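You operate a simulated robot arm through the tools that you are given. There is no shell and no other tool.

Carry out the task below with a simulated robot arm. There is one attempt and no reset: what you move stays moved.

Task
Shut the pad carton's flaps and tape the seam.
Fine: use the tape runner and put it back. Set down upright: tape runner.

The check looks at the end state, three seconds after you hand in, the way a careful person would. Anything else that was tipped, shoved, dropped, spilled or broken makes it a failure.

Robot
A 6-joint arm with a two-finger gripper, fixed in place. Base frame: the origin is at the foot of the arm, x ahead of it, y to its left, z up. Units: mm, degrees, N and s.
Its first joint turns from -166.0 to 166.0 degrees. Payload 2.45 kg.
The TCP is the grasp point between the finger pads, 20 mm short of the fingertips. In the tool frame z runs along the fingers and y along their closing line. The gripper opens to 140 mm. The gripper's body begins 168 mm behind the TCP.
Orientation is told as [roll, pitch, yaw] about the base's x, y, z axes, in that order, counted from this pose: with the fingers straight down and closing along the base's y, the tool's x points along the base's -x, its y along +y and its z along -z.

Tools
- The arm moves only by the tool step_arm. Its argument "targets" is text: rows parted by semicolons, each of 7 numbers parted by spaces: the shift along the tool's x, y, z in cm, then the turn, a rotation vector about the tool's x, y, z in degrees, then the finger opening in cm, from 0 to 14. In form: dx dy dz rx ry rz claw; .... A call has 1 to 20 rows; each row shifts and turns the commanded pose from where the row before left it, along the tool's axes as they then stand. Rows are played at 5 a second. More than 50 mm and 8.6 degrees between two rows, or a gripper value outside its range, and nothing of the call is played. Where a pose cannot be reached the arm comes as near as it can. A force on the tool above 40 N (or 10 N above the force at the start of the call, whichever is more), or a blocked arm, ends the call early, and 0.2 s more pass. The fingers move at their own pace (about 45 mm/s each) and stop on an object; they squeeze with about 23 N. The grip force told is the motor's: it shows also when the fingers shut on nothing. Time passes only in rows, and 0.2 s behind the last, so rows that do not move let the fingers close. The reply holds the time, the measured pose of the TCP, the force on the tool along the base axes, the opening and the grip force, in the units named above and with some noise, with the torque about the TCP (base axes, N m) and any sound that the robot's microphone picked up.
- Cameras (640 x 400 px; columns grow to the right, rows downward): "scene" is fixed at [49.4, -499.3, 1629]; the picture's right is [0.53, -0.85, 0.00], its down [-0.32, -0.20, -0.93] and it looks along [0.78, 0.49, -0.38] (base axes); focal length 314 px, centre (320, 200). "wrist" rides on the gripper at [78, 11, -209] in the tool frame; the picture's right is [-0.14, 0.99, 0.00], its down [-0.92, -0.13, -0.37] and it looks along [-0.37, -0.05, 0.93] (tool axes); focal length 280 px, centre (320, 200). There is no depth. A picture from a camera that has moved, and an enlarged one, comes with that camera's place and axes in the base frame and with its lens.
- get_image(camera): a new picture of that camera. No time passes.
- close_up(camera, box): a new picture of the part [left, top, right, bottom] of that camera's present view, enlarged. No time passes.
- hand_in(): hands the job in; it is judged then, once.

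Places have to be worked out from the pictures, the camera data and where the tool is seen. Open the gripper and draw the arm clear of the work before you hand the job in, unless the task says otherwise.

The tools are called after ">>>" as a command line: name --argument value ..., lists and objects as JSON in quotes. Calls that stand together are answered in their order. step_arm: Moves the arm, as the interface text tells. Its arguments: {"type":"object","properties":{"targets":{"type":"string"}},"required":["targets"]} The other tools are called the same way: get_image (camera) takes a picture; close_up (camera, box) takes an enlarged picture of a part of a camera's view; hand_in () hands the job in.

At the start:

```text
t: 0.0
tool_pos: [651.5, 235.7, 1321.2]
ee_rot: [0.0, 0.0, -0.1]
force: [0.4, -0.3, -0.4]
torque: [0.02, 0.03, 0.02]
width: 140.2
grasp_force: 0.0
```

scene: 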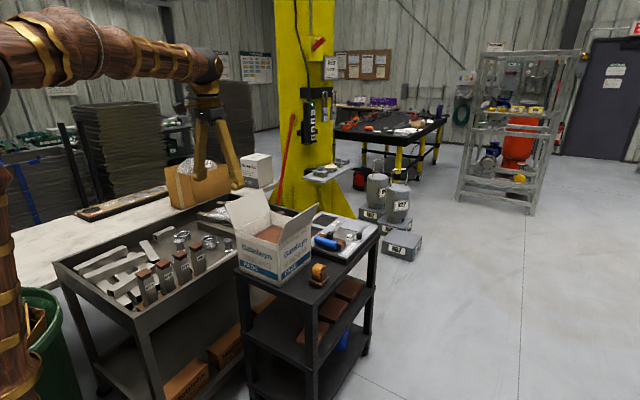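
wrist: 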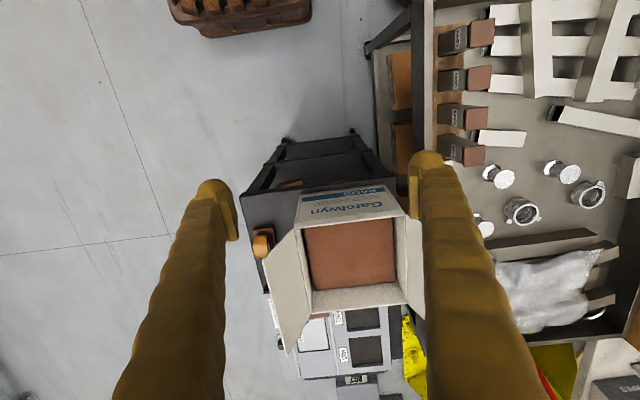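

I begin by taking enlarged pictures of the carton and the tape runner from both cameras.

>>> close_up --camera "scene" --box '[210, 170, 390, 300]'

>>> close_up --camera "wrist" --box '[220, 120, 460, 390]'

>>> get_image --camera "wrist"

```text
3.08 times, centred on (300, 235) of scene
camera zoom: at [49.4, -499.3, 1629.0], right [0.53, -0.85, 0.0], down [-0.32, -0.2, -0.93], along [0.78, 0.49, -0.38], focal length 966 px, centre (382, 92)
```

zoom: 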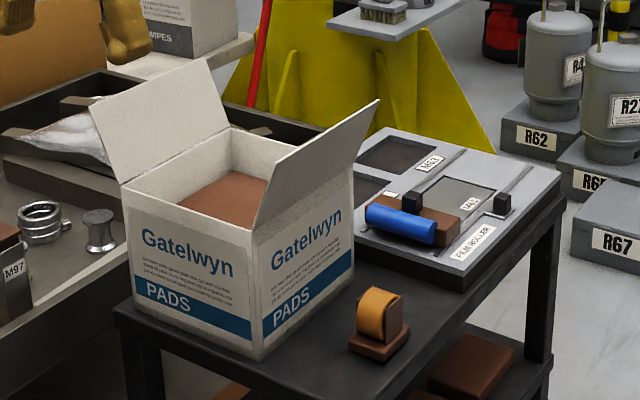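

```text
1.48 times, centred on (340, 255) of wrist
camera zoom: at [572.7, 248.3, 1529.2], right [0.14, 0.99, 0.0], down [0.92, -0.13, 0.37], along [0.37, -0.05, -0.93], focal length 415 px, centre (290, 118)
```

zoom: 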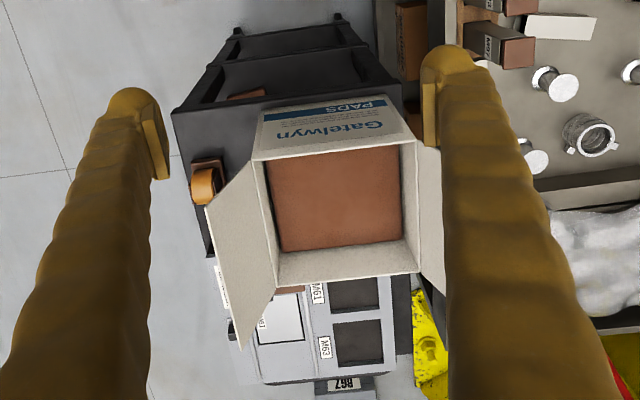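

```text
taken
camera wrist: at [572.7, 248.3, 1529.2], right [0.14, 0.99, 0.0], down [0.92, -0.13, 0.37], along [0.37, -0.05, -0.93], focal length 280 px, centre (320, 200)
```

wrist: 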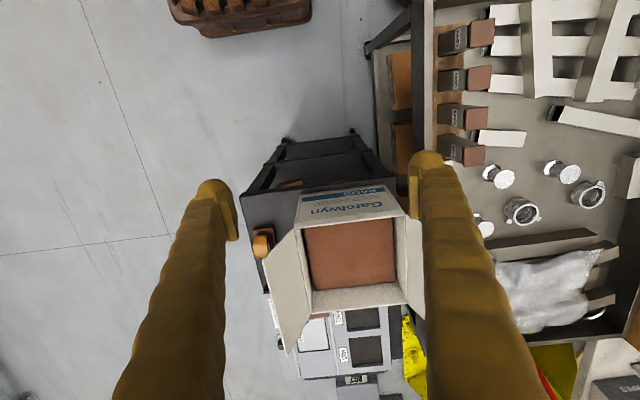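

The carton opening spans about x 820–1041, y 162–385 at z≈1039, with flaps on the −y and +y sides standing up and out to z≈1150. The runner is near (922, 52) on a cart top at z≈850, so I move the gripper high above it for a closer look.

>>> step_arm --targets "-3.1 -2.3 1.5 0 0 0 14; -3.1 -2.3 1.5 0 0 0 14; -3.1 -2.3 1.5 0 0 0 14; -3.1 -2.3 1.5 0 0 0 14; -3.1 -2.3 1.5 0 0 0 14; -3.1 -2.3 1.5 0 0 0 14; -3.1 -2.3 1.5 0 0 0 14; -3.1 -2.3 1.5 0 0 0 14"

>>> get_image --camera "wrist"

>>> get_image --camera "scene"

```text
t: 1.8
tool_pos: [897.0, 51.2, 1201.1]
ee_rot: [0.0, -0.1, 0.1]
force: [-1.0, -0.2, 1.2]
torque: [0.04, -0.08, -0.01]
width: 140.1
grasp_force: 0.0
```

```text
taken
camera wrist: at [820.0, 63.1, 1409.4], right [0.14, 0.99, 0.0], down [0.92, -0.13, 0.37], along [0.37, -0.05, -0.93], focal length 280 px, centre (320, 200)
```

wrist: 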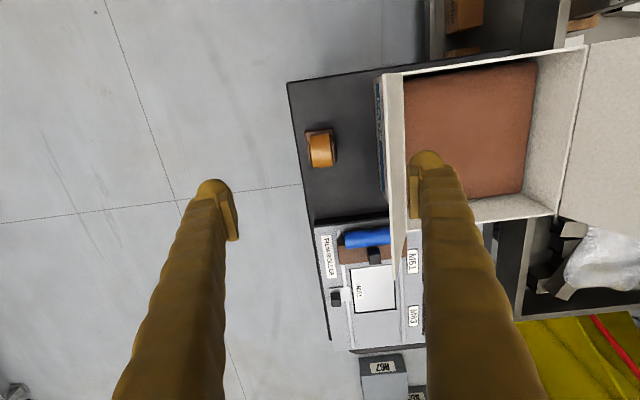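

```text
taken
```

scene: 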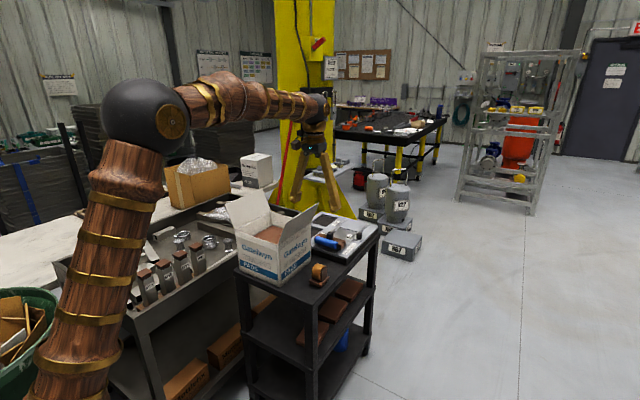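

The runner sits around (930, 48). I zoom in on it from both cameras to learn its shape and heading.

>>> close_up --camera "wrist" --box '[280, 110, 400, 190]'

>>> close_up --camera "scene" --box '[285, 240, 365, 300]'

>>> close_up --camera "scene" --box '[215, 180, 345, 290]'

```text
5.00 times, centred on (340, 150) of wrist
camera zoom: at [820.0, 63.1, 1409.4], right [0.14, 0.99, 0.0], down [0.92, -0.13, 0.37], along [0.37, -0.05, -0.93], focal length 1402 px, centre (220, 450)
```

zoom: 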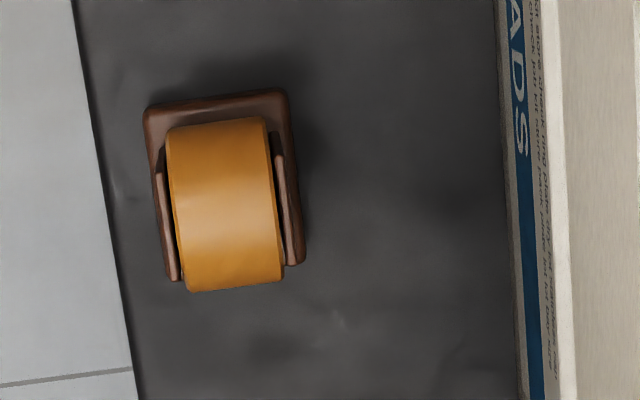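

```text
6.67 times, centred on (325, 270) of scene
camera zoom: at [49.4, -499.3, 1629.0], right [0.53, -0.85, 0.0], down [-0.32, -0.2, -0.93], along [0.78, 0.49, -0.38], focal length 2093 px, centre (287, -267)
```

zoom: 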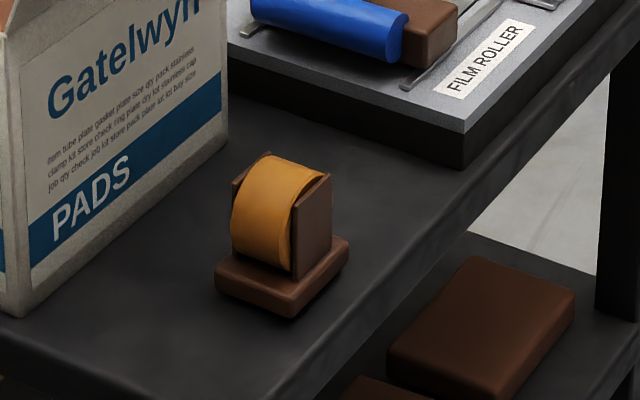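

```text
3.64 times, centred on (280, 235) of scene
camera zoom: at [49.4, -499.3, 1629.0], right [0.53, -0.85, 0.0], down [-0.32, -0.2, -0.93], along [0.78, 0.49, -0.38], focal length 1142 px, centre (466, 73)
```

zoom: 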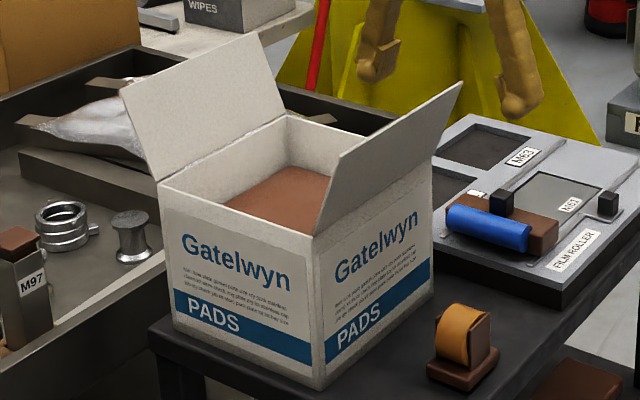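

The runner is a brown base with an orange roll between two cheeks, centred near (929, 50), about 85 mm tall. I close the fingers and bring them outside the −y flap at mid length before pushing it.

>>> step_arm --targets "-0.8 0.8 1.0 0 0 0 0; -0.8 0.8 1.0 0 0 0 0; -0.8 0.8 1.0 0 0 0 0; -0.8 0.8 1.0 0 0 0 0; 0 0 0.8 0 0 0 0; 0 0 0.8 0 0 0 0; 0 0 0.5 0 0 0 0; 0 0 0 0 0 0 0; 0 0 0 0 0 0 0"

>>> get_image --camera "wrist"

>>> close_up --camera "scene" --box '[200, 120, 400, 290]'

```text
t: 3.8
tool_pos: [931.6, 84.1, 1138.8]
ee_rot: [0.1, 0.0, 0.1]
force: [3.2, 10.9, -0.3]
torque: [0.26, -0.08, -0.01]
width: 6.2
grasp_force: 23.3
```

```text
taken
camera wrist: at [852.8, 96.2, 1347.5], right [0.14, 0.99, 0.0], down [0.92, -0.13, 0.37], along [0.36, -0.05, -0.93], focal length 280 px, centre (320, 200)
```

wrist: 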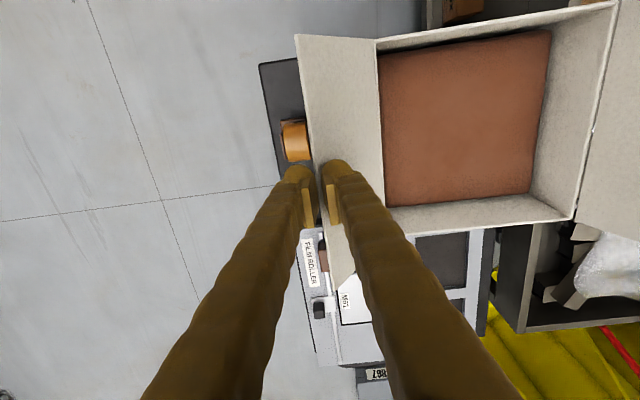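

```text
2.35 times, centred on (300, 205) of scene
camera zoom: at [49.4, -499.3, 1629.0], right [0.53, -0.85, 0.0], down [-0.32, -0.2, -0.93], along [0.78, 0.49, -0.38], focal length 739 px, centre (367, 188)
```

zoom: 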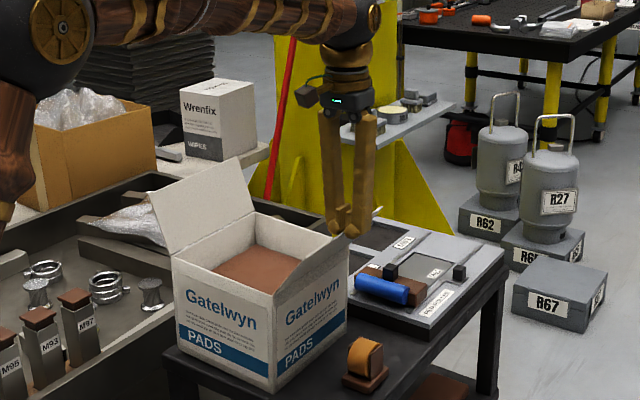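

The reading shows the fingers stopped at 6 mm with a sideways force: the flap's upper edge got caught between them. I open a little, rise straight up off the flap, and look again.

>>> step_arm --targets "0 0 0 0 0 0 4; 0 0 0 0 0 0 5; 0 0 0 0 0 0 5; 0 0 -1 0 0 0 5; 0 0 -2 0 0 0 5; 0 0 -3 0 0 0 5; 0 0 -3 0 0 0 5"

>>> get_image --camera "wrist"

>>> close_up --camera "scene" --box '[200, 120, 400, 290]'

```text
t: 5.4
tool_pos: [929.7, 85.4, 1229.3]
ee_rot: [0.0, 0.0, -0.1]
force: [1.4, -0.6, -0.1]
torque: [0.01, -0.01, 0.0]
width: 49.8
grasp_force: 0.1
```

```text
taken
camera wrist: at [852.7, 96.1, 1437.5], right [0.14, 0.99, 0.0], down [0.92, -0.13, 0.37], along [0.36, -0.05, -0.93], focal length 280 px, centre (320, 200)
```

wrist: 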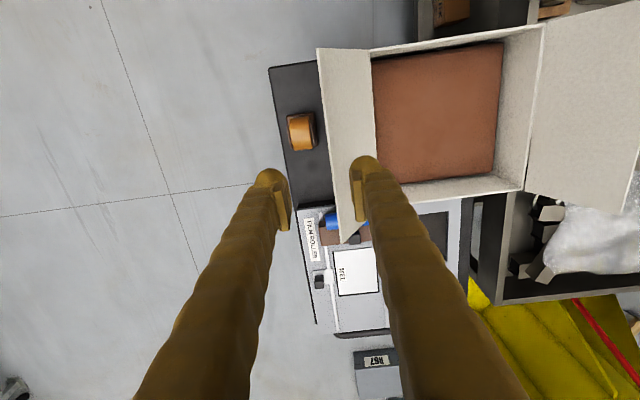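

```text
2.35 times, centred on (300, 205) of scene
camera zoom: at [49.4, -499.3, 1629.0], right [0.53, -0.85, 0.0], down [-0.32, -0.2, -0.93], along [0.78, 0.49, -0.38], focal length 739 px, centre (367, 188)
```

zoom: 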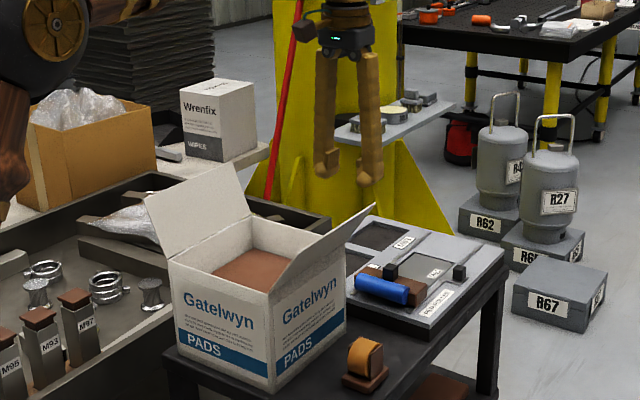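

The carton itself has not shifted; the flap only leans a bit further out now (edge at about y≈99, z≈1133) and stays where left. I shut the fingers up here, move outward to y≈58, and then descend beside the flap.

>>> step_arm --targets "0 -0.9 0 0 0 0 0; 0 -0.9 0 0 0 0 0; 0 -0.9 0 0 0 0 0; 0 0 0 0 0 0 0; 0 0 2.7 0 0 0 0; 0 0 2.7 0 0 0 0; 0 0 2.7 0 0 0 0; 0 0 2.7 0 0 0 0"

>>> get_image --camera "wrist"

```text
t: 7.2
tool_pos: [928.2, 58.8, 1121.8]
ee_rot: [0.0, -0.1, 0.0]
force: [-0.3, -1.0, 0.9]
torque: [-0.01, -0.03, 0.01]
width: 0.0
grasp_force: 23.5
```

```text
taken
camera wrist: at [852.1, 69.4, 1330.8], right [0.14, 0.99, 0.0], down [0.92, -0.13, 0.37], along [0.37, -0.05, -0.93], focal length 280 px, centre (320, 200)
```

wrist: 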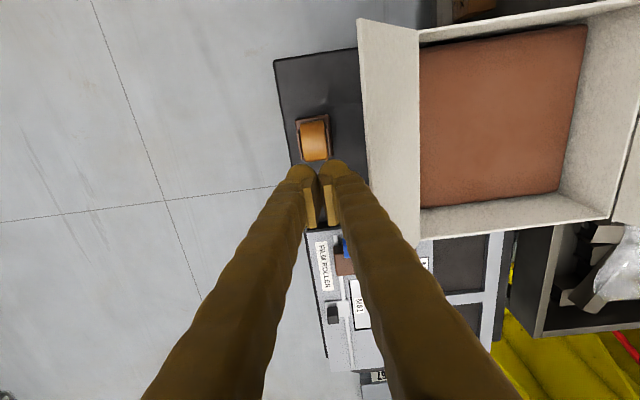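

The fingers are closed and fully outside the flap. I now push it toward +y in small steps up to about vertical.

>>> step_arm --targets "0 1.5 0 0 0 0 0; 0 1.5 0 0 0 0 0; 0 1.5 0 0 0 0 0; 0 1.5 0 0 0 0 0; 0 1.5 0 0 0 0 0; 0 1.5 0 0 0 0 0"

>>> get_image --camera "wrist"

```text
t: 8.6
tool_pos: [928.3, 147.1, 1122.4]
ee_rot: [0.0, 0.0, -0.1]
force: [0.1, 0.4, -0.8]
torque: [-0.04, 0.02, -0.04]
width: 0.0
grasp_force: 22.1
```

```text
taken
camera wrist: at [852.4, 158.9, 1330.1], right [0.14, 0.99, 0.0], down [0.92, -0.13, 0.37], along [0.36, -0.05, -0.93], focal length 280 px, centre (320, 200)
```

wrist: 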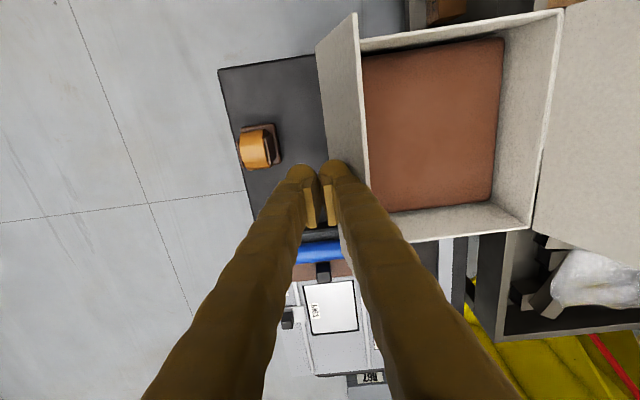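

The flap is now close to upright. I continue pushing along an arc, over and down, and check partway.

>>> step_arm --targets "0 1.8 0 0 0 0 0; 0 1.6 0.6 0 0 0 0; 0 1.5 0.9 0 0 0 0; 0 1.4 1.2 0 0 0 0; 0 1.2 1.4 0 0 0 0"

>>> get_image --camera "wrist"

>>> close_up --camera "scene" --box '[200, 120, 400, 290]'

```text
t: 9.8
tool_pos: [930.9, 223.3, 1079.7]
ee_rot: [0.0, 0.0, -0.1]
force: [-0.7, -0.6, 0.2]
torque: [0.02, -0.03, -0.04]
width: 0.1
grasp_force: 22.8
```

```text
taken
camera wrist: at [852.7, 234.2, 1289.2], right [0.14, 0.99, 0.0], down [0.92, -0.13, 0.37], along [0.36, -0.05, -0.93], focal length 280 px, centre (320, 200)
```

wrist: 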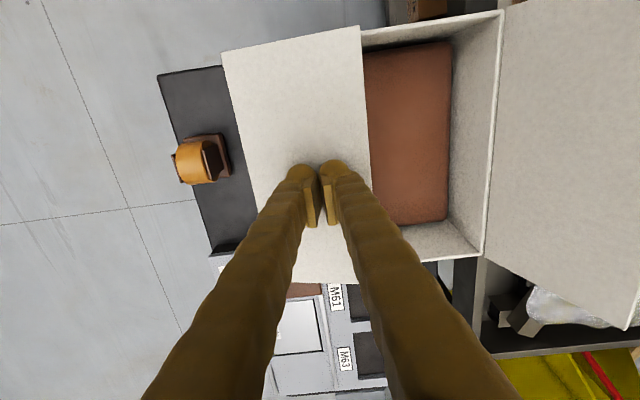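

```text
2.35 times, centred on (300, 205) of scene
camera zoom: at [49.4, -499.3, 1629.0], right [0.53, -0.85, 0.0], down [-0.32, -0.2, -0.93], along [0.78, 0.49, -0.38], focal length 739 px, centre (367, 188)
```

zoom: 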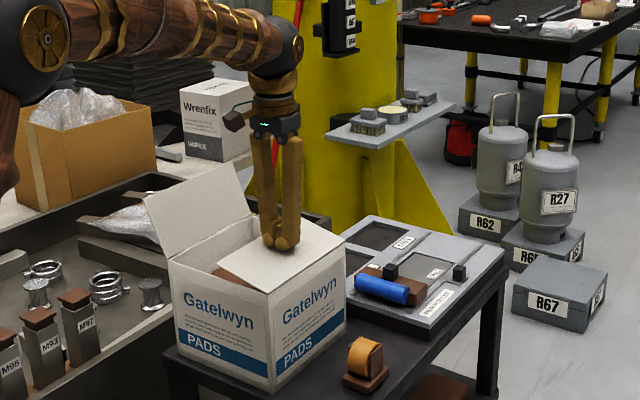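

The −y flap follows well and is nearly flat. I press down in small steps, watching the force.

>>> step_arm --targets "0 0.4 0.6 0 0 0 0; 0 0.2 0.5 0 0 0 0; 0 0 0.4 0 0 0 0; 0 0 0.3 0 0 0 0"

>>> get_image --camera "wrist"

>>> close_up --camera "scene" --box '[220, 170, 360, 290]'

```text
t: 10.8
tool_pos: [929.7, 227.8, 1064.2]
ee_rot: [0.0, -0.1, -0.1]
force: [1.0, 0.3, 6.9]
torque: [0.0, 0.0, -0.05]
width: 5.9
grasp_force: 22.6
```

```text
taken
camera wrist: at [852.5, 240.1, 1272.0], right [0.14, 0.99, 0.0], down [0.92, -0.13, 0.37], along [0.37, -0.05, -0.93], focal length 280 px, centre (320, 200)
```

wrist: 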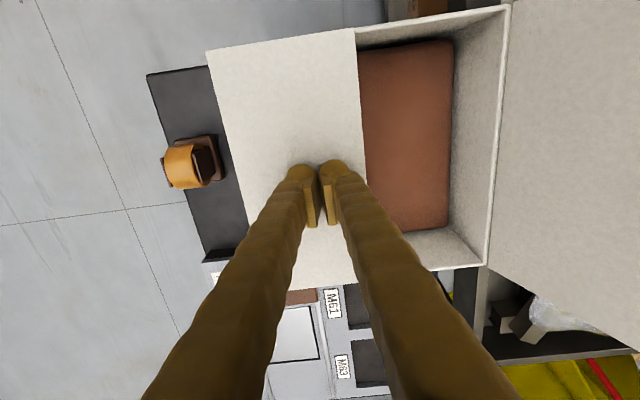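

```text
3.33 times, centred on (290, 230) of scene
camera zoom: at [49.4, -499.3, 1629.0], right [0.53, -0.85, 0.0], down [-0.32, -0.2, -0.93], along [0.78, 0.49, -0.38], focal length 1047 px, centre (420, 100)
```

zoom: 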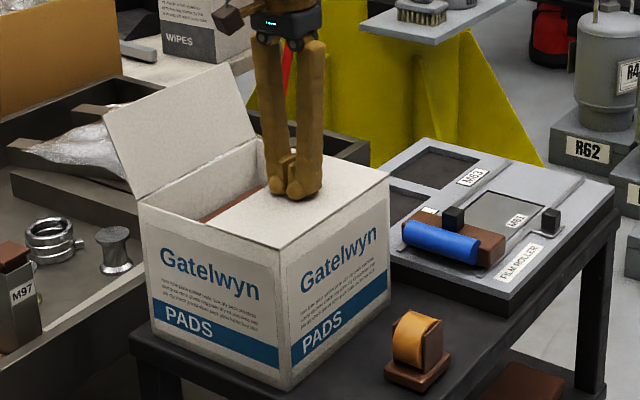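

The −y flap is flat with the fingertips resting at z≈1044. I lift off slowly and see whether it springs back.

>>> step_arm --targets "0 0 -0.5 0 0 0 0; 0 0 -1 0 0 0 0; 0 0 -3 0 0 0 0; 0 0 -4 0 0 0 0; 0 0 -4 0 0 0 0; 0 0 -4 0 0 0 0"

>>> get_image --camera "wrist"

>>> close_up --camera "scene" --box '[220, 170, 360, 290]'

```text
t: 12.2
tool_pos: [928.7, 228.3, 1227.0]
ee_rot: [-0.1, -0.1, -0.1]
force: [0.3, 0.8, -0.7]
torque: [-0.01, 0.04, 0.02]
width: 0.1
grasp_force: 23.0
```

```text
taken
camera wrist: at [852.1, 239.9, 1436.0], right [0.14, 0.99, 0.0], down [0.92, -0.13, 0.37], along [0.36, -0.05, -0.93], focal length 280 px, centre (320, 200)
```

wrist: 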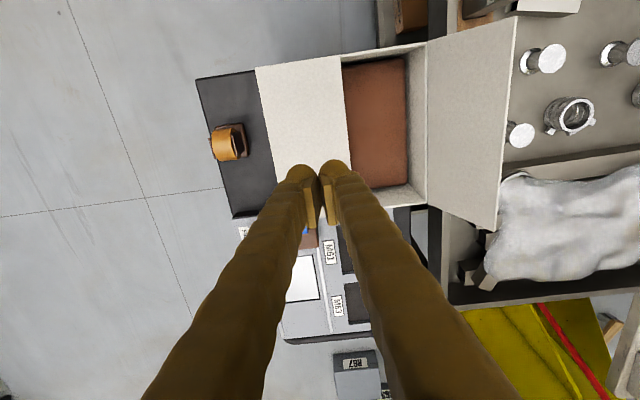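

```text
3.33 times, centred on (290, 230) of scene
camera zoom: at [49.4, -499.3, 1629.0], right [0.53, -0.85, 0.0], down [-0.32, -0.2, -0.93], along [0.78, 0.49, -0.38], focal length 1047 px, centre (420, 100)
```

zoom: 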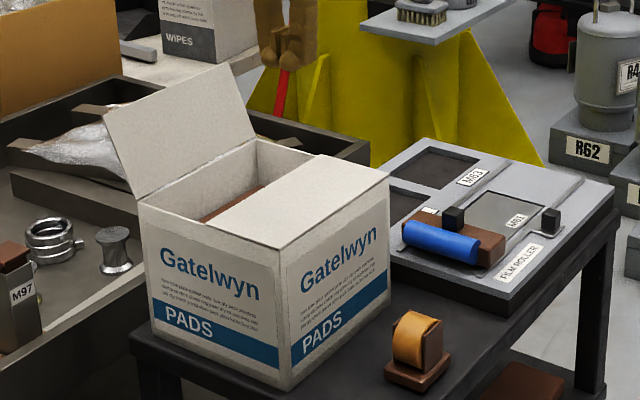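

The −y flap stays down; its edge (the seam) lies at about y≈271. Now I carry the closed fingers high over to the outside of the +y flap (edge at y≈420) and descend there.

>>> step_arm --targets "0.6 3.9 0 0 0 0 0; 0.6 3.9 0 0 0 0 0; 0.6 3.9 0 0 0 0 0; 0.6 3.9 0 0 0 0 0; 0.6 3.9 0 0 0 0 0; 0.5 3.9 0 0 0 0 0; 0 0 0 0 0 0 0"

>>> get_image --camera "wrist"

>>> close_up --camera "scene" --box '[180, 120, 360, 290]'

```text
t: 13.8
tool_pos: [895.9, 462.1, 1227.4]
ee_rot: [-0.1, 0.1, 0.0]
force: [0.2, -0.3, 0.0]
torque: [-0.02, 0.01, 0.0]
width: 0.1
grasp_force: 23.0
```

```text
taken
camera wrist: at [818.0, 474.8, 1436.1], right [0.14, 0.99, 0.0], down [0.92, -0.13, 0.37], along [0.37, -0.05, -0.93], focal length 280 px, centre (320, 200)
```

wrist: 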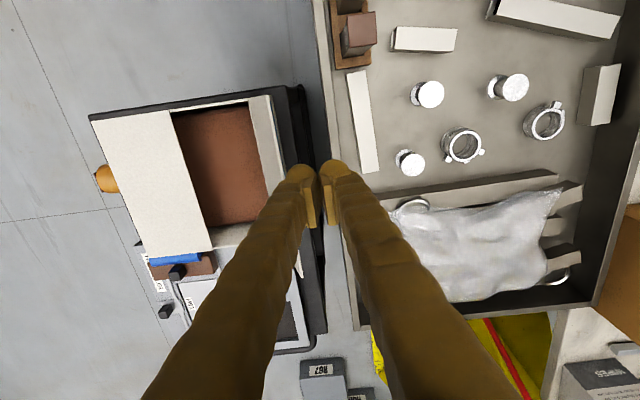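

```text
2.35 times, centred on (270, 205) of scene
camera zoom: at [49.4, -499.3, 1629.0], right [0.53, -0.85, 0.0], down [-0.32, -0.2, -0.93], along [0.78, 0.49, -0.38], focal length 739 px, centre (438, 188)
```

zoom: 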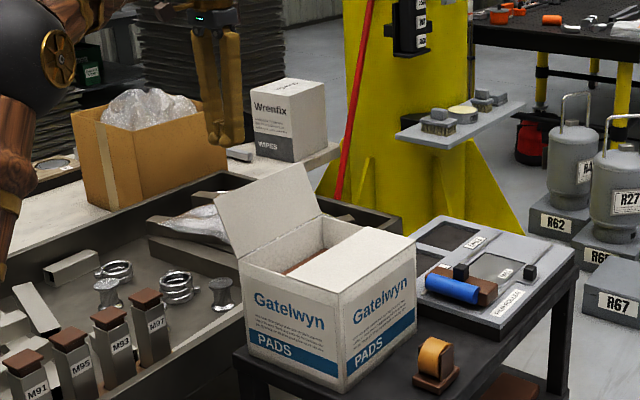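

The fingers are clear outside the +y flap. I descend beside it to z≈1122.

>>> step_arm --targets "0 0 2.6 0 0 0 0; 0 0 2.6 0 0 0 0; 0 0 2.6 0 0 0 0; 0 0 2.6 0 0 0 0; 0 0 0 0 0 0 0"

>>> get_image --camera "wrist"

```text
t: 15.0
tool_pos: [895.0, 462.0, 1122.7]
ee_rot: [0.0, 0.0, 0.0]
force: [0.8, -0.1, -0.1]
torque: [0.02, 0.01, -0.01]
width: 0.2
grasp_force: 23.1
```

```text
taken
camera wrist: at [817.6, 474.1, 1331.8], right [0.14, 0.99, 0.0], down [0.92, -0.13, 0.37], along [0.37, -0.05, -0.93], focal length 280 px, centre (320, 200)
```

wrist: 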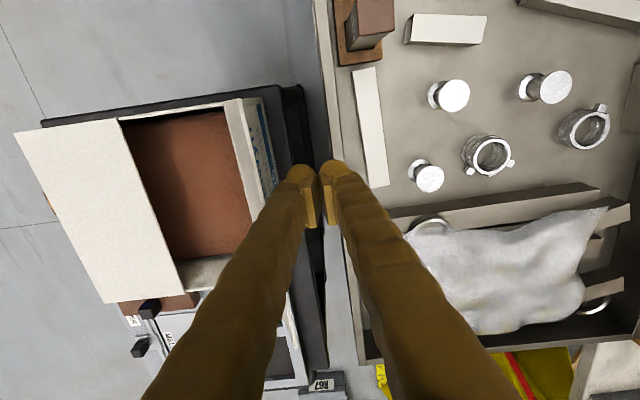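

No contact, and the fingers stand outside the flap. I push it toward −y to upright and then over along the mirrored arc.

>>> step_arm --targets "0 -1.4 0 0 0 0 0; 0 -1.4 0 0 0 0 0; 0 -1.4 0 0 0 0 0; 0 -1.3 0 0 0 0 0; 0 -1.3 0 0 0 0 0; 0 -1.6 0 0 0 0 0; 0 -1.6 0.6 0 0 0 0; 0 -1.5 0.9 0 0 0 0; 0 -1.4 1.2 0 0 0 0"

>>> get_image --camera "wrist"

>>> close_up --camera "scene" --box '[200, 150, 360, 290]'

```text
t: 17.0
tool_pos: [895.1, 332.9, 1096.8]
ee_rot: [0.0, 0.0, 0.0]
force: [-0.2, -0.3, 0.4]
torque: [0.01, -0.01, 0.0]
width: 0.0
grasp_force: 23.1
```

```text
taken
camera wrist: at [817.8, 345.2, 1305.4], right [0.14, 0.99, 0.0], down [0.92, -0.13, 0.37], along [0.36, -0.05, -0.93], focal length 280 px, centre (320, 200)
```

wrist: 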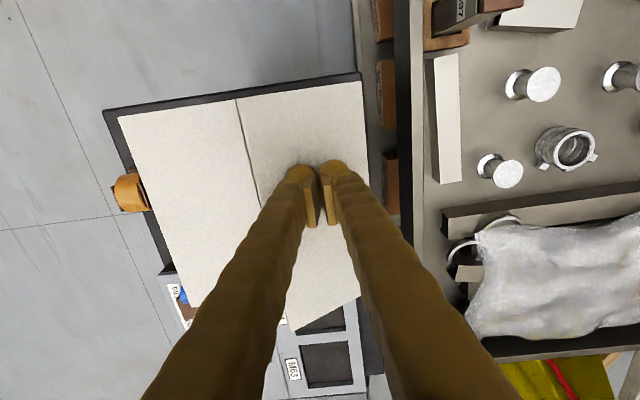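

```text
2.86 times, centred on (280, 220) of scene
camera zoom: at [49.4, -499.3, 1629.0], right [0.53, -0.85, 0.0], down [-0.32, -0.2, -0.93], along [0.78, 0.49, -0.38], focal length 897 px, centre (434, 143)
```

zoom: 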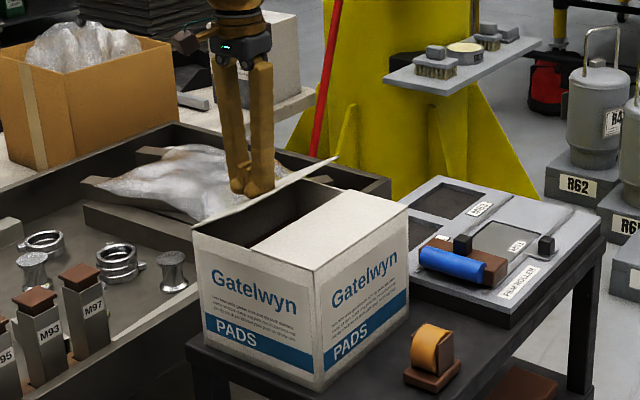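

The +y flap leans halfway over. I continue pushing down until it lies flat at about z≈1044.

>>> step_arm --targets "0 -1.0 1.1 0 0 0 0; 0 -0.8 0.9 0 0 0 0; 0 -0.5 0.6 0 0 0 0; 0 -0.2 0.4 0 0 0 0; 0 0 0.3 0 0 0 0; 0 0 0.3 0 0 0 0"

>>> get_image --camera "wrist"

>>> close_up --camera "scene" --box '[220, 190, 340, 290]'

```text
t: 18.4
tool_pos: [895.3, 307.4, 1062.2]
ee_rot: [0.0, -0.1, -0.1]
force: [-6.2, -6.2, 25.5]
torque: [-0.06, 0.18, 0.04]
width: 6.2
grasp_force: 23.0
```

```text
taken
camera wrist: at [817.3, 319.7, 1271.4], right [0.14, 0.99, 0.0], down [0.92, -0.13, 0.37], along [0.37, -0.05, -0.93], focal length 280 px, centre (320, 200)
```

wrist: 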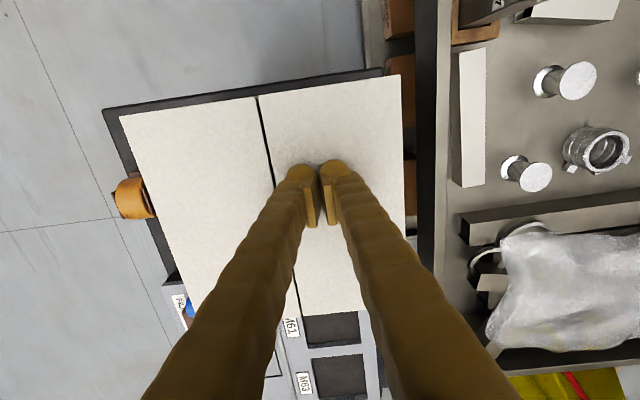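

```text
4.00 times, centred on (280, 240) of scene
camera zoom: at [49.4, -499.3, 1629.0], right [0.53, -0.85, 0.0], down [-0.32, -0.2, -0.93], along [0.78, 0.49, -0.38], focal length 1256 px, centre (480, 40)
```

zoom: 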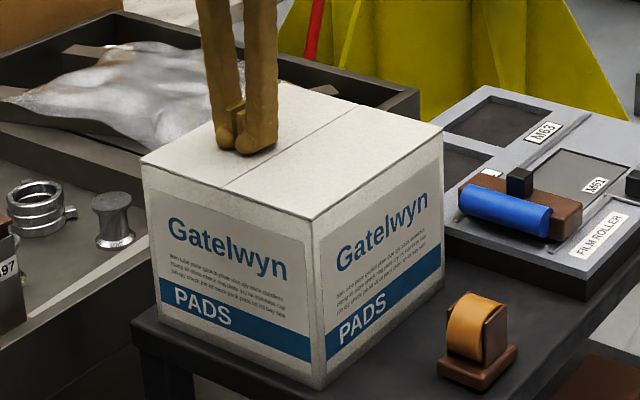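

Both flaps now lie flat and meet at the seam. I lift off, then go high back over the tape runner with the fingers opening.

>>> step_arm --targets "0 0 -0.4 0 0 0 0; 0 0 -1 0 0 0 0; 0 0 -3 0 0 0 0; 0 0 -4 0 0 0 0; 0 0 -4 0 0 0 9; -0.5 -3.7 0 0 0 0 9; -0.5 -3.7 0 0 0 0 9; -0.5 -3.7 0 0 0 0 9; -0.5 -3.7 0 0 0 0 9; -0.5 -3.7 0 0 0 0 9; -0.5 -3.7 0 0 0 0 9; -0.4 -3.6 0 0 0 0 9; 0 0 0 0 0 0 9"

>>> get_image --camera "wrist"

>>> close_up --camera "scene" --box '[220, 190, 340, 290]'

```text
t: 21.2
tool_pos: [929.6, 50.3, 1184.1]
ee_rot: [0.0, 0.0, 0.0]
force: [1.1, -0.1, 0.4]
torque: [0.01, 0.0, 0.02]
width: 89.9
grasp_force: 0.0
```

```text
taken
camera wrist: at [852.2, 62.3, 1393.2], right [0.14, 0.99, 0.0], down [0.92, -0.13, 0.37], along [0.36, -0.05, -0.93], focal length 280 px, centre (320, 200)
```

wrist: 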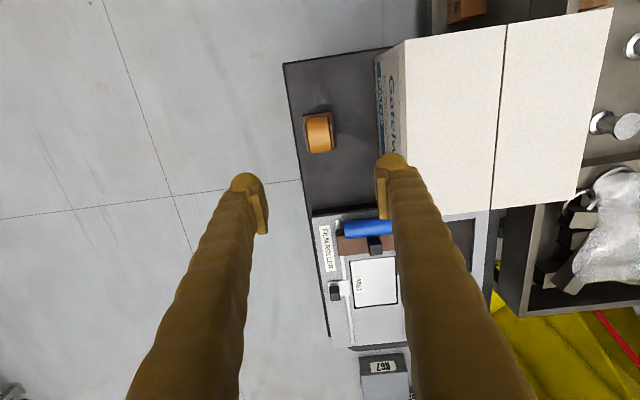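

```text
4.00 times, centred on (280, 240) of scene
camera zoom: at [49.4, -499.3, 1629.0], right [0.53, -0.85, 0.0], down [-0.32, -0.2, -0.93], along [0.78, 0.49, -0.38], focal length 1256 px, centre (480, 40)
```

zoom: 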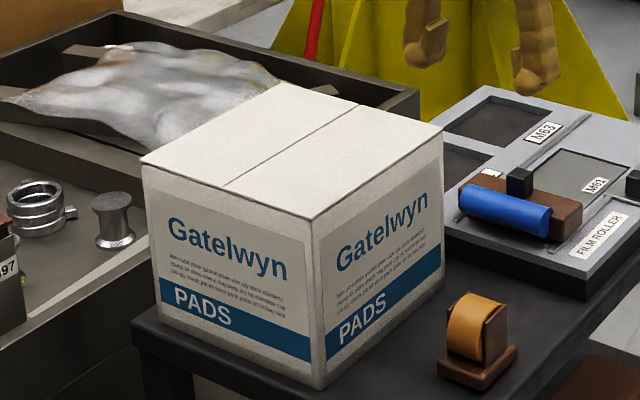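

Flaps stay shut without help. I take a detailed view of the runner from above to fix its exact position and heading for the grasp and for returning it.

>>> close_up --camera "wrist" --box '[280, 90, 400, 170]'

>>> close_up --camera "scene" --box '[300, 250, 348, 282]'

```text
5.00 times, centred on (340, 130) of wrist
camera zoom: at [852.2, 62.3, 1393.2], right [0.14, 0.99, 0.0], down [0.92, -0.13, 0.37], along [0.36, -0.05, -0.93], focal length 1402 px, centre (220, 550)
```

zoom: 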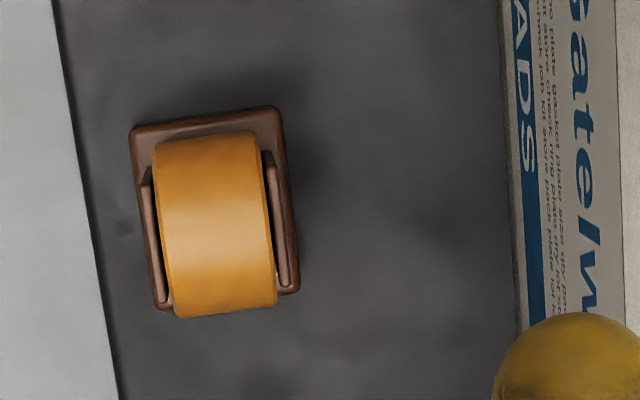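

```text
12.50 times, centred on (324, 266) of scene
camera zoom: at [49.4, -499.3, 1629.0], right [0.53, -0.85, 0.0], down [-0.32, -0.2, -0.93], along [0.78, 0.49, -0.38], focal length 3925 px, centre (270, -625)
```

zoom: 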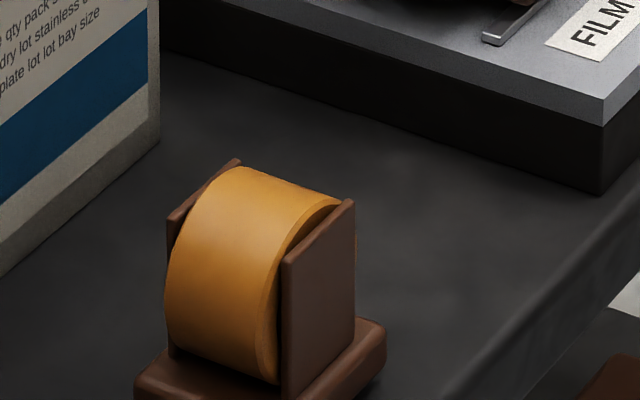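

The runner is square with the base axes: base about 66×55 mm centred at (930, 50), cheeks 44 mm apart up to z≈923, roll top z≈935. I descend straight to just above grasp height and check alignment.

>>> step_arm --targets "0 0 3.6 0 0 0 9; 0 0 3.6 0 0 0 9; 0 0 3.6 0 0 0 9; 0 0 3.6 0 0 0 9; 0 0 3.6 0 0 0 9; 0 0 3.0 0 0 0 9; 0 0 2.4 0 0 0 9; 0 0 1.6 0 0 0 9; 0 0 0 0 0 0 9"

>>> get_image --camera "wrist"

>>> close_up --camera "scene" --box '[280, 220, 370, 290]'

```text
t: 23.2
tool_pos: [929.4, 50.0, 933.0]
ee_rot: [0.0, 0.0, 0.0]
force: [0.2, 0.4, 0.6]
torque: [-0.01, 0.02, 0.02]
width: 90.0
grasp_force: 0.0
```

```text
taken
camera wrist: at [851.8, 62.6, 1142.5], right [0.14, 0.99, 0.0], down [0.92, -0.13, 0.37], along [0.36, -0.05, -0.93], focal length 280 px, centre (320, 200)
```

wrist: 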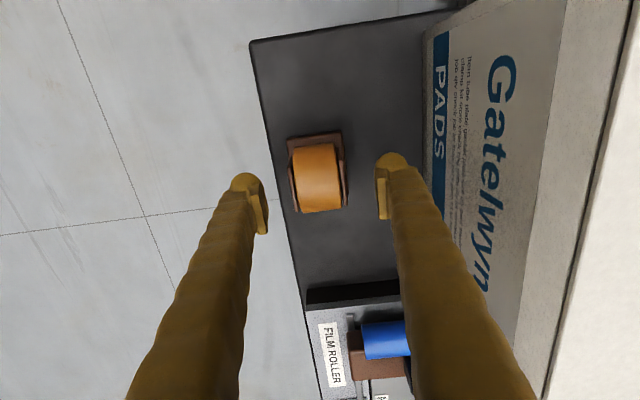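

```text
5.71 times, centred on (325, 255) of scene
camera zoom: at [49.4, -499.3, 1629.0], right [0.53, -0.85, 0.0], down [-0.32, -0.2, -0.93], along [0.78, 0.49, -0.38], focal length 1794 px, centre (291, -114)
```

zoom: 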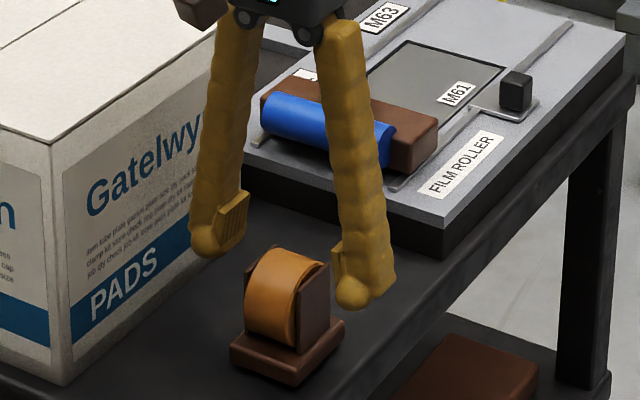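

Alignment is good, with the roll centred between the fingers. I lower to z≈896 (tips above the base plate) and close on the cheeks.

>>> step_arm --targets "0 0 1.5 0 0 0 9; 0 0 1.2 0 0 0 9; 0 0 1.0 0 0 0 9; 0 0 0 0 0 0 3; 0 0 0 0 0 0 3; 0 0 0 0 0 0 3; 0 0 0 0 0 0 3; 0 0 0 0 0 0 3; 0 0 0 0 0 0 3"

>>> get_image --camera "wrist"

>>> close_up --camera "scene" --box '[280, 220, 370, 290]'

```text
t: 25.2
tool_pos: [928.9, 49.6, 897.0]
ee_rot: [0.1, 0.0, -0.2]
force: [-0.2, -0.2, -0.2]
torque: [0.03, 0.02, 0.0]
width: 45.4
grasp_force: 22.8
```

```text
taken
camera wrist: at [851.4, 62.4, 1106.2], right [0.14, 0.99, 0.0], down [0.92, -0.13, 0.37], along [0.36, -0.05, -0.93], focal length 280 px, centre (320, 200)
```

wrist: 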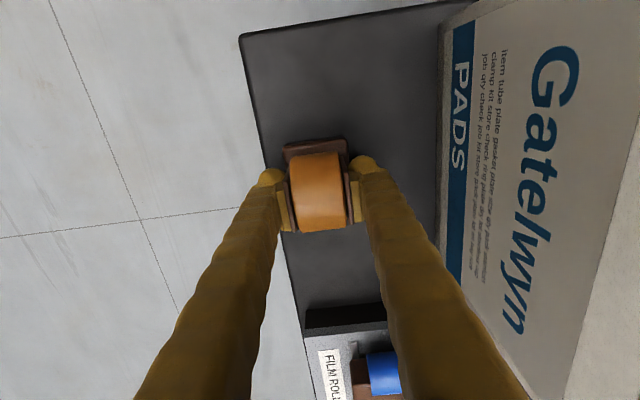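

```text
5.71 times, centred on (325, 255) of scene
camera zoom: at [49.4, -499.3, 1629.0], right [0.53, -0.85, 0.0], down [-0.32, -0.2, -0.93], along [0.78, 0.49, -0.38], focal length 1794 px, centre (291, -114)
```

zoom: 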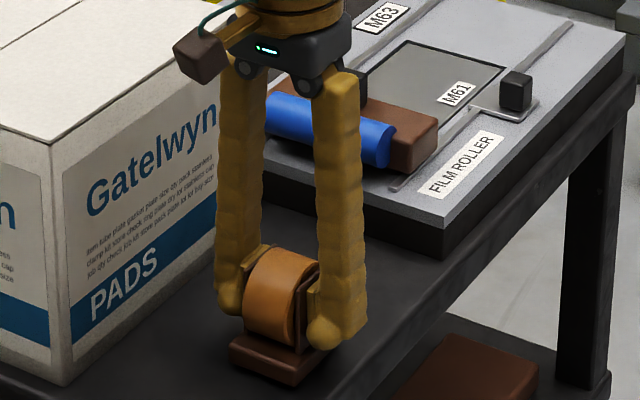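

Firm grasp at 45 mm. I lift the runner straight up well above the carton height.

>>> step_arm --targets "0 0 -0.5 0 0 0 3; 0 0 -1.5 0 0 0 3; 0 0 -3 0 0 0 3; 0 0 -4 0 0 0 3; 0 0 -4 0 0 0 3; 0 0 -4 0 0 0 3; 0 0 -4 0 0 0 3; 0 0 -4 0 0 0 3; 0 0 0 0 0 0 3"

>>> get_image --camera "wrist"

>>> close_up --camera "scene" --box '[230, 150, 390, 290]'

```text
t: 27.2
tool_pos: [928.0, 50.3, 1147.8]
ee_rot: [-0.1, 0.0, -0.1]
force: [0.4, 0.5, -3.0]
torque: [0.01, -0.02, 0.01]
width: 45.7
grasp_force: 22.0
```

```text
taken
camera wrist: at [851.1, 61.8, 1355.9], right [0.14, 0.99, 0.0], down [0.92, -0.13, 0.37], along [0.36, -0.05, -0.93], focal length 280 px, centre (320, 200)
```

wrist: 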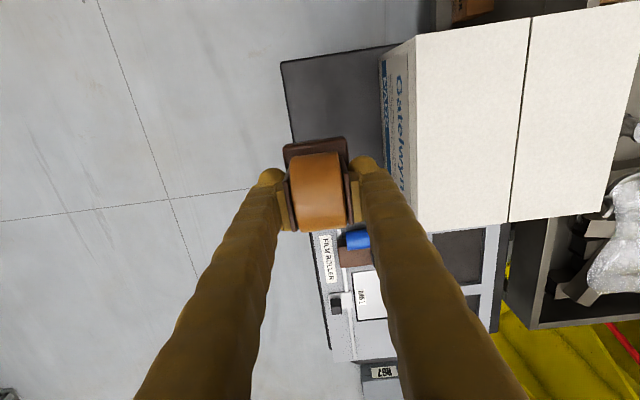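

```text
2.86 times, centred on (310, 220) of scene
camera zoom: at [49.4, -499.3, 1629.0], right [0.53, -0.85, 0.0], down [-0.32, -0.2, -0.93], along [0.78, 0.49, -0.38], focal length 897 px, centre (349, 143)
```

zoom: 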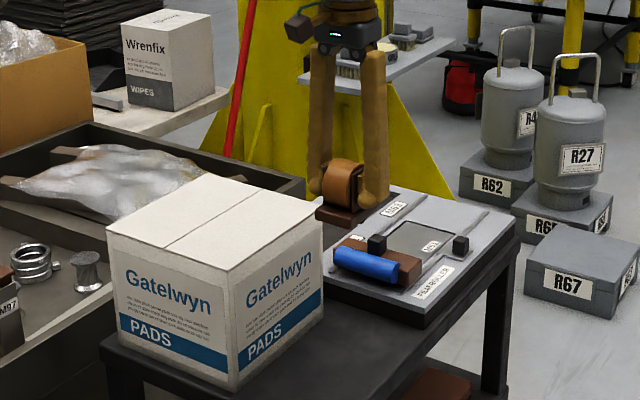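

The runner hangs level, its base bottom about 59 mm above the carton top. The seam runs along x at y≈271 from x≈819 to 1038; I move above its far part to test the reach.

>>> step_arm --targets "-1.0 3.7 0 0 0 0 3; -1.0 3.7 0 0 0 0 3; -1.0 3.7 0 0 0 0 3; -1.0 3.7 0 0 0 0 3; -1.5 3.7 0 0 0 0 3; -1.5 3.6 0 0 0 0 3; -1.5 0 0 0 0 0 3; -1.5 0 0 0 0 0 3; 0 0 0 0 0 0 3"

>>> get_image --camera "wrist"

>>> close_up --camera "scene" --box '[210, 120, 370, 290]'

```text
t: 29.2
tool_pos: [1029.5, 270.8, 1147.4]
ee_rot: [0.0, -0.1, -0.2]
force: [0.2, -0.2, -2.2]
torque: [0.0, -0.03, -0.04]
width: 45.2
grasp_force: 22.7
```

```text
taken
camera wrist: at [952.2, 283.6, 1356.5], right [0.14, 0.99, 0.0], down [0.92, -0.13, 0.37], along [0.36, -0.05, -0.93], focal length 280 px, centre (320, 200)
```

wrist: 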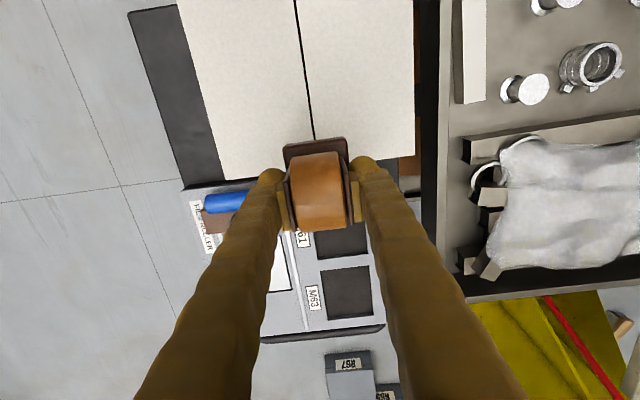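

```text
2.35 times, centred on (290, 205) of scene
camera zoom: at [49.4, -499.3, 1629.0], right [0.53, -0.85, 0.0], down [-0.32, -0.2, -0.93], along [0.78, 0.49, -0.38], focal length 739 px, centre (391, 188)
```

zoom: 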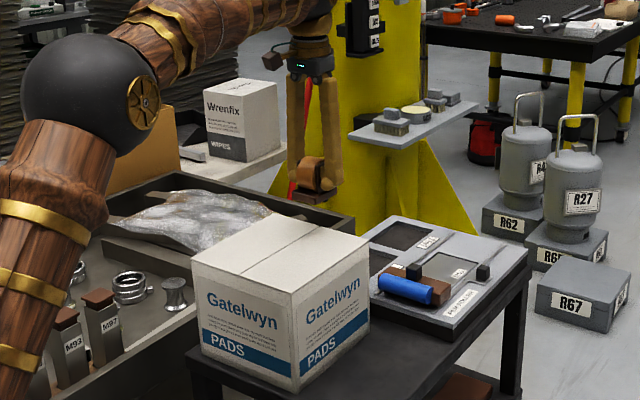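

The far end is reachable with the tool straight down. I lower the runner near the far edge of the seam toward the carton top, slowing for touch.

>>> step_arm --targets "0 0.05 2.5 0 0 0 3; 0 0 1.5 0 0 0 3; 0 0 0.7 0 0 0 3; 0 0 0.3 0 0 0 3; 0 0 0 0 0 0 3"

>>> close_up --camera "scene" --box '[220, 170, 340, 270]'

```text
t: 30.4
tool_pos: [1029.1, 271.7, 1097.4]
ee_rot: [0.0, 0.0, -0.2]
force: [-1.0, 0.3, -2.8]
torque: [-0.05, -0.01, 0.02]
width: 45.5
grasp_force: 23.1
```

```text
4.00 times, centred on (280, 220) of scene
camera zoom: at [49.4, -499.3, 1629.0], right [0.53, -0.85, 0.0], down [-0.32, -0.2, -0.93], along [0.78, 0.49, -0.38], focal length 1256 px, centre (480, 120)
```

zoom: 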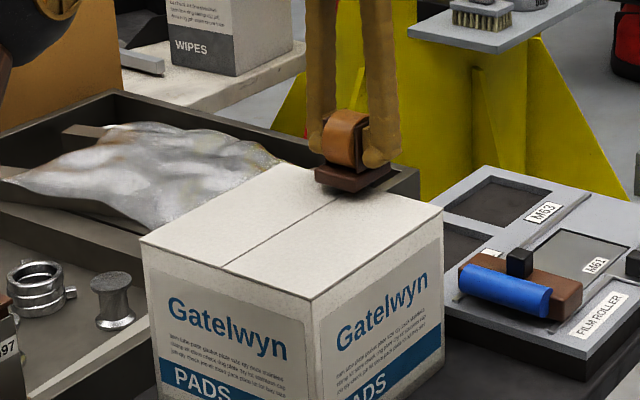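

The base is a few millimetres above the flaps. I step down 2 mm at a time until the force shows contact.

>>> step_arm --targets "0 0 0.2 0 0 0 3; 0 0 0.2 0 0 0 3; 0 0 0 0 0 0 3"

>>> step_arm --targets "0 0 0.2 0 0 0 3; 0 0 0.2 0 0 0 3; 0 0 0 0 0 0 3"

```text
t: 31.2
tool_pos: [1028.6, 271.7, 1093.5]
ee_rot: [0.0, 0.0, -0.1]
force: [-0.1, 0.9, -2.4]
torque: [0.04, -0.06, -0.02]
width: 45.8
grasp_force: 23.3
```

```text
t: 32.0
tool_pos: [1029.7, 271.8, 1090.7]
ee_rot: [-0.1, -0.1, -0.1]
force: [0.7, -3.1, 21.8]
torque: [-0.07, 0.31, 0.01]
width: 45.6
grasp_force: 23.3
```

Contact at TCP z≈1091 with about 22 N. I ease off 1 mm and draw the runner slowly a short way along the seam toward −x to see whether tape is laid.

>>> step_arm --targets "0 0 -0.1 0 0 0 3; 1.0 0 0 0 0 0 3; 1.0 0 0 0 0 0 3; 1.0 0 0 0 0 0 3; 1.0 0 0 0 0 0 3"

>>> get_image --camera "wrist"

>>> close_up --camera "scene" --box '[220, 170, 340, 270]'

```text
t: 33.2
tool_pos: [990.0, 271.4, 1091.1]
ee_rot: [0.1, -0.1, -0.1]
force: [7.7, -0.2, 21.1]
torque: [-0.02, 0.13, 0.03]
width: 45.7
grasp_force: 22.7
```

```text
taken
camera wrist: at [911.3, 283.6, 1299.4], right [0.14, 0.99, 0.0], down [0.92, -0.13, 0.37], along [0.37, -0.05, -0.93], focal length 280 px, centre (320, 200)
```

wrist: 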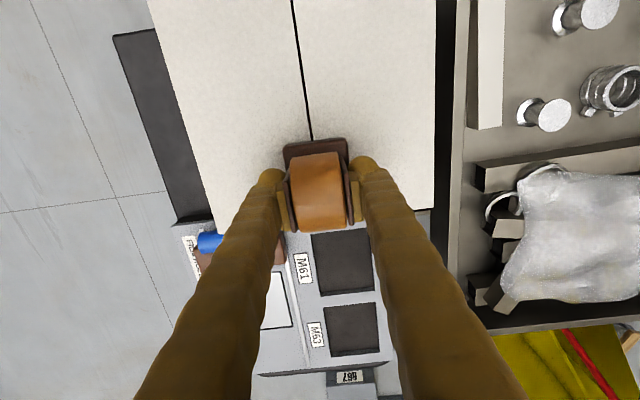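

```text
4.00 times, centred on (280, 220) of scene
camera zoom: at [49.4, -499.3, 1629.0], right [0.53, -0.85, 0.0], down [-0.32, -0.2, -0.93], along [0.78, 0.49, -0.38], focal length 1256 px, centre (480, 120)
```

zoom: 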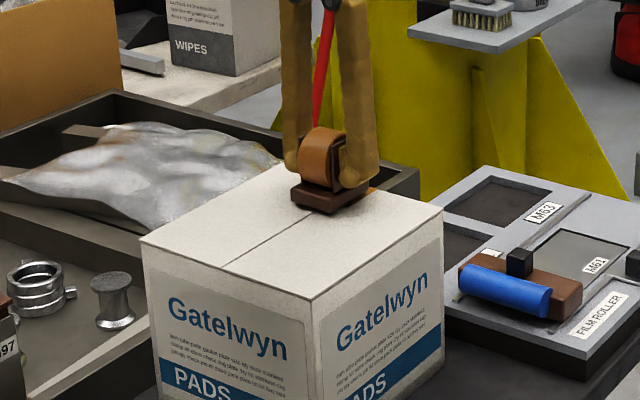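

There is a bit of orange showing behind the runner; I zoom in to see whether that is tape on the flaps.

>>> close_up --camera "scene" --box '[280, 195, 328, 225]'

>>> close_up --camera "wrist" --box '[260, 120, 400, 260]'

```text
13.33 times, centred on (304, 210) of scene
camera zoom: at [49.4, -499.3, 1629.0], right [0.53, -0.85, 0.0], down [-0.32, -0.2, -0.93], along [0.78, 0.49, -0.38], focal length 4187 px, centre (533, 67)
```

zoom: 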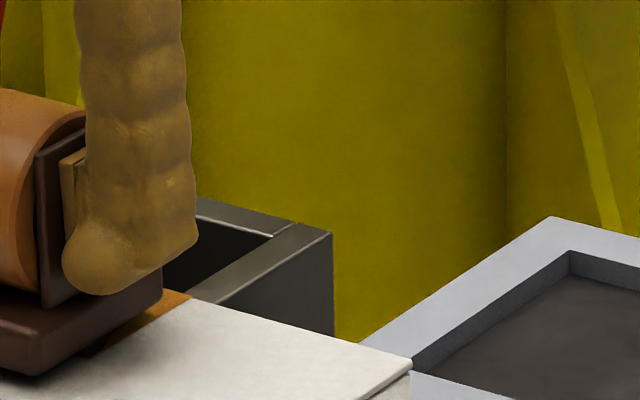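

```text
2.86 times, centred on (330, 190) of wrist
camera zoom: at [911.3, 283.6, 1299.4], right [0.14, 0.99, 0.0], down [0.92, -0.13, 0.37], along [0.37, -0.05, -0.93], focal length 801 px, centre (291, 229)
```

zoom: 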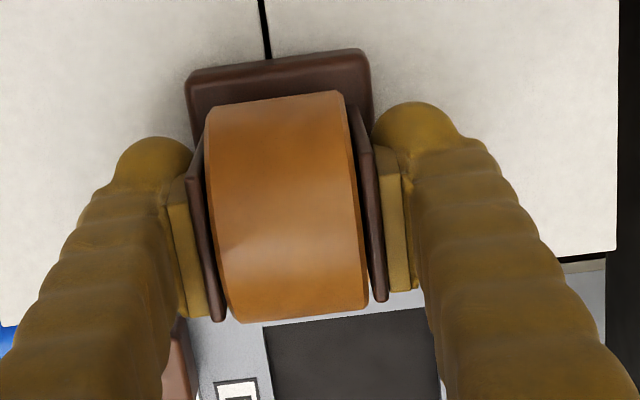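

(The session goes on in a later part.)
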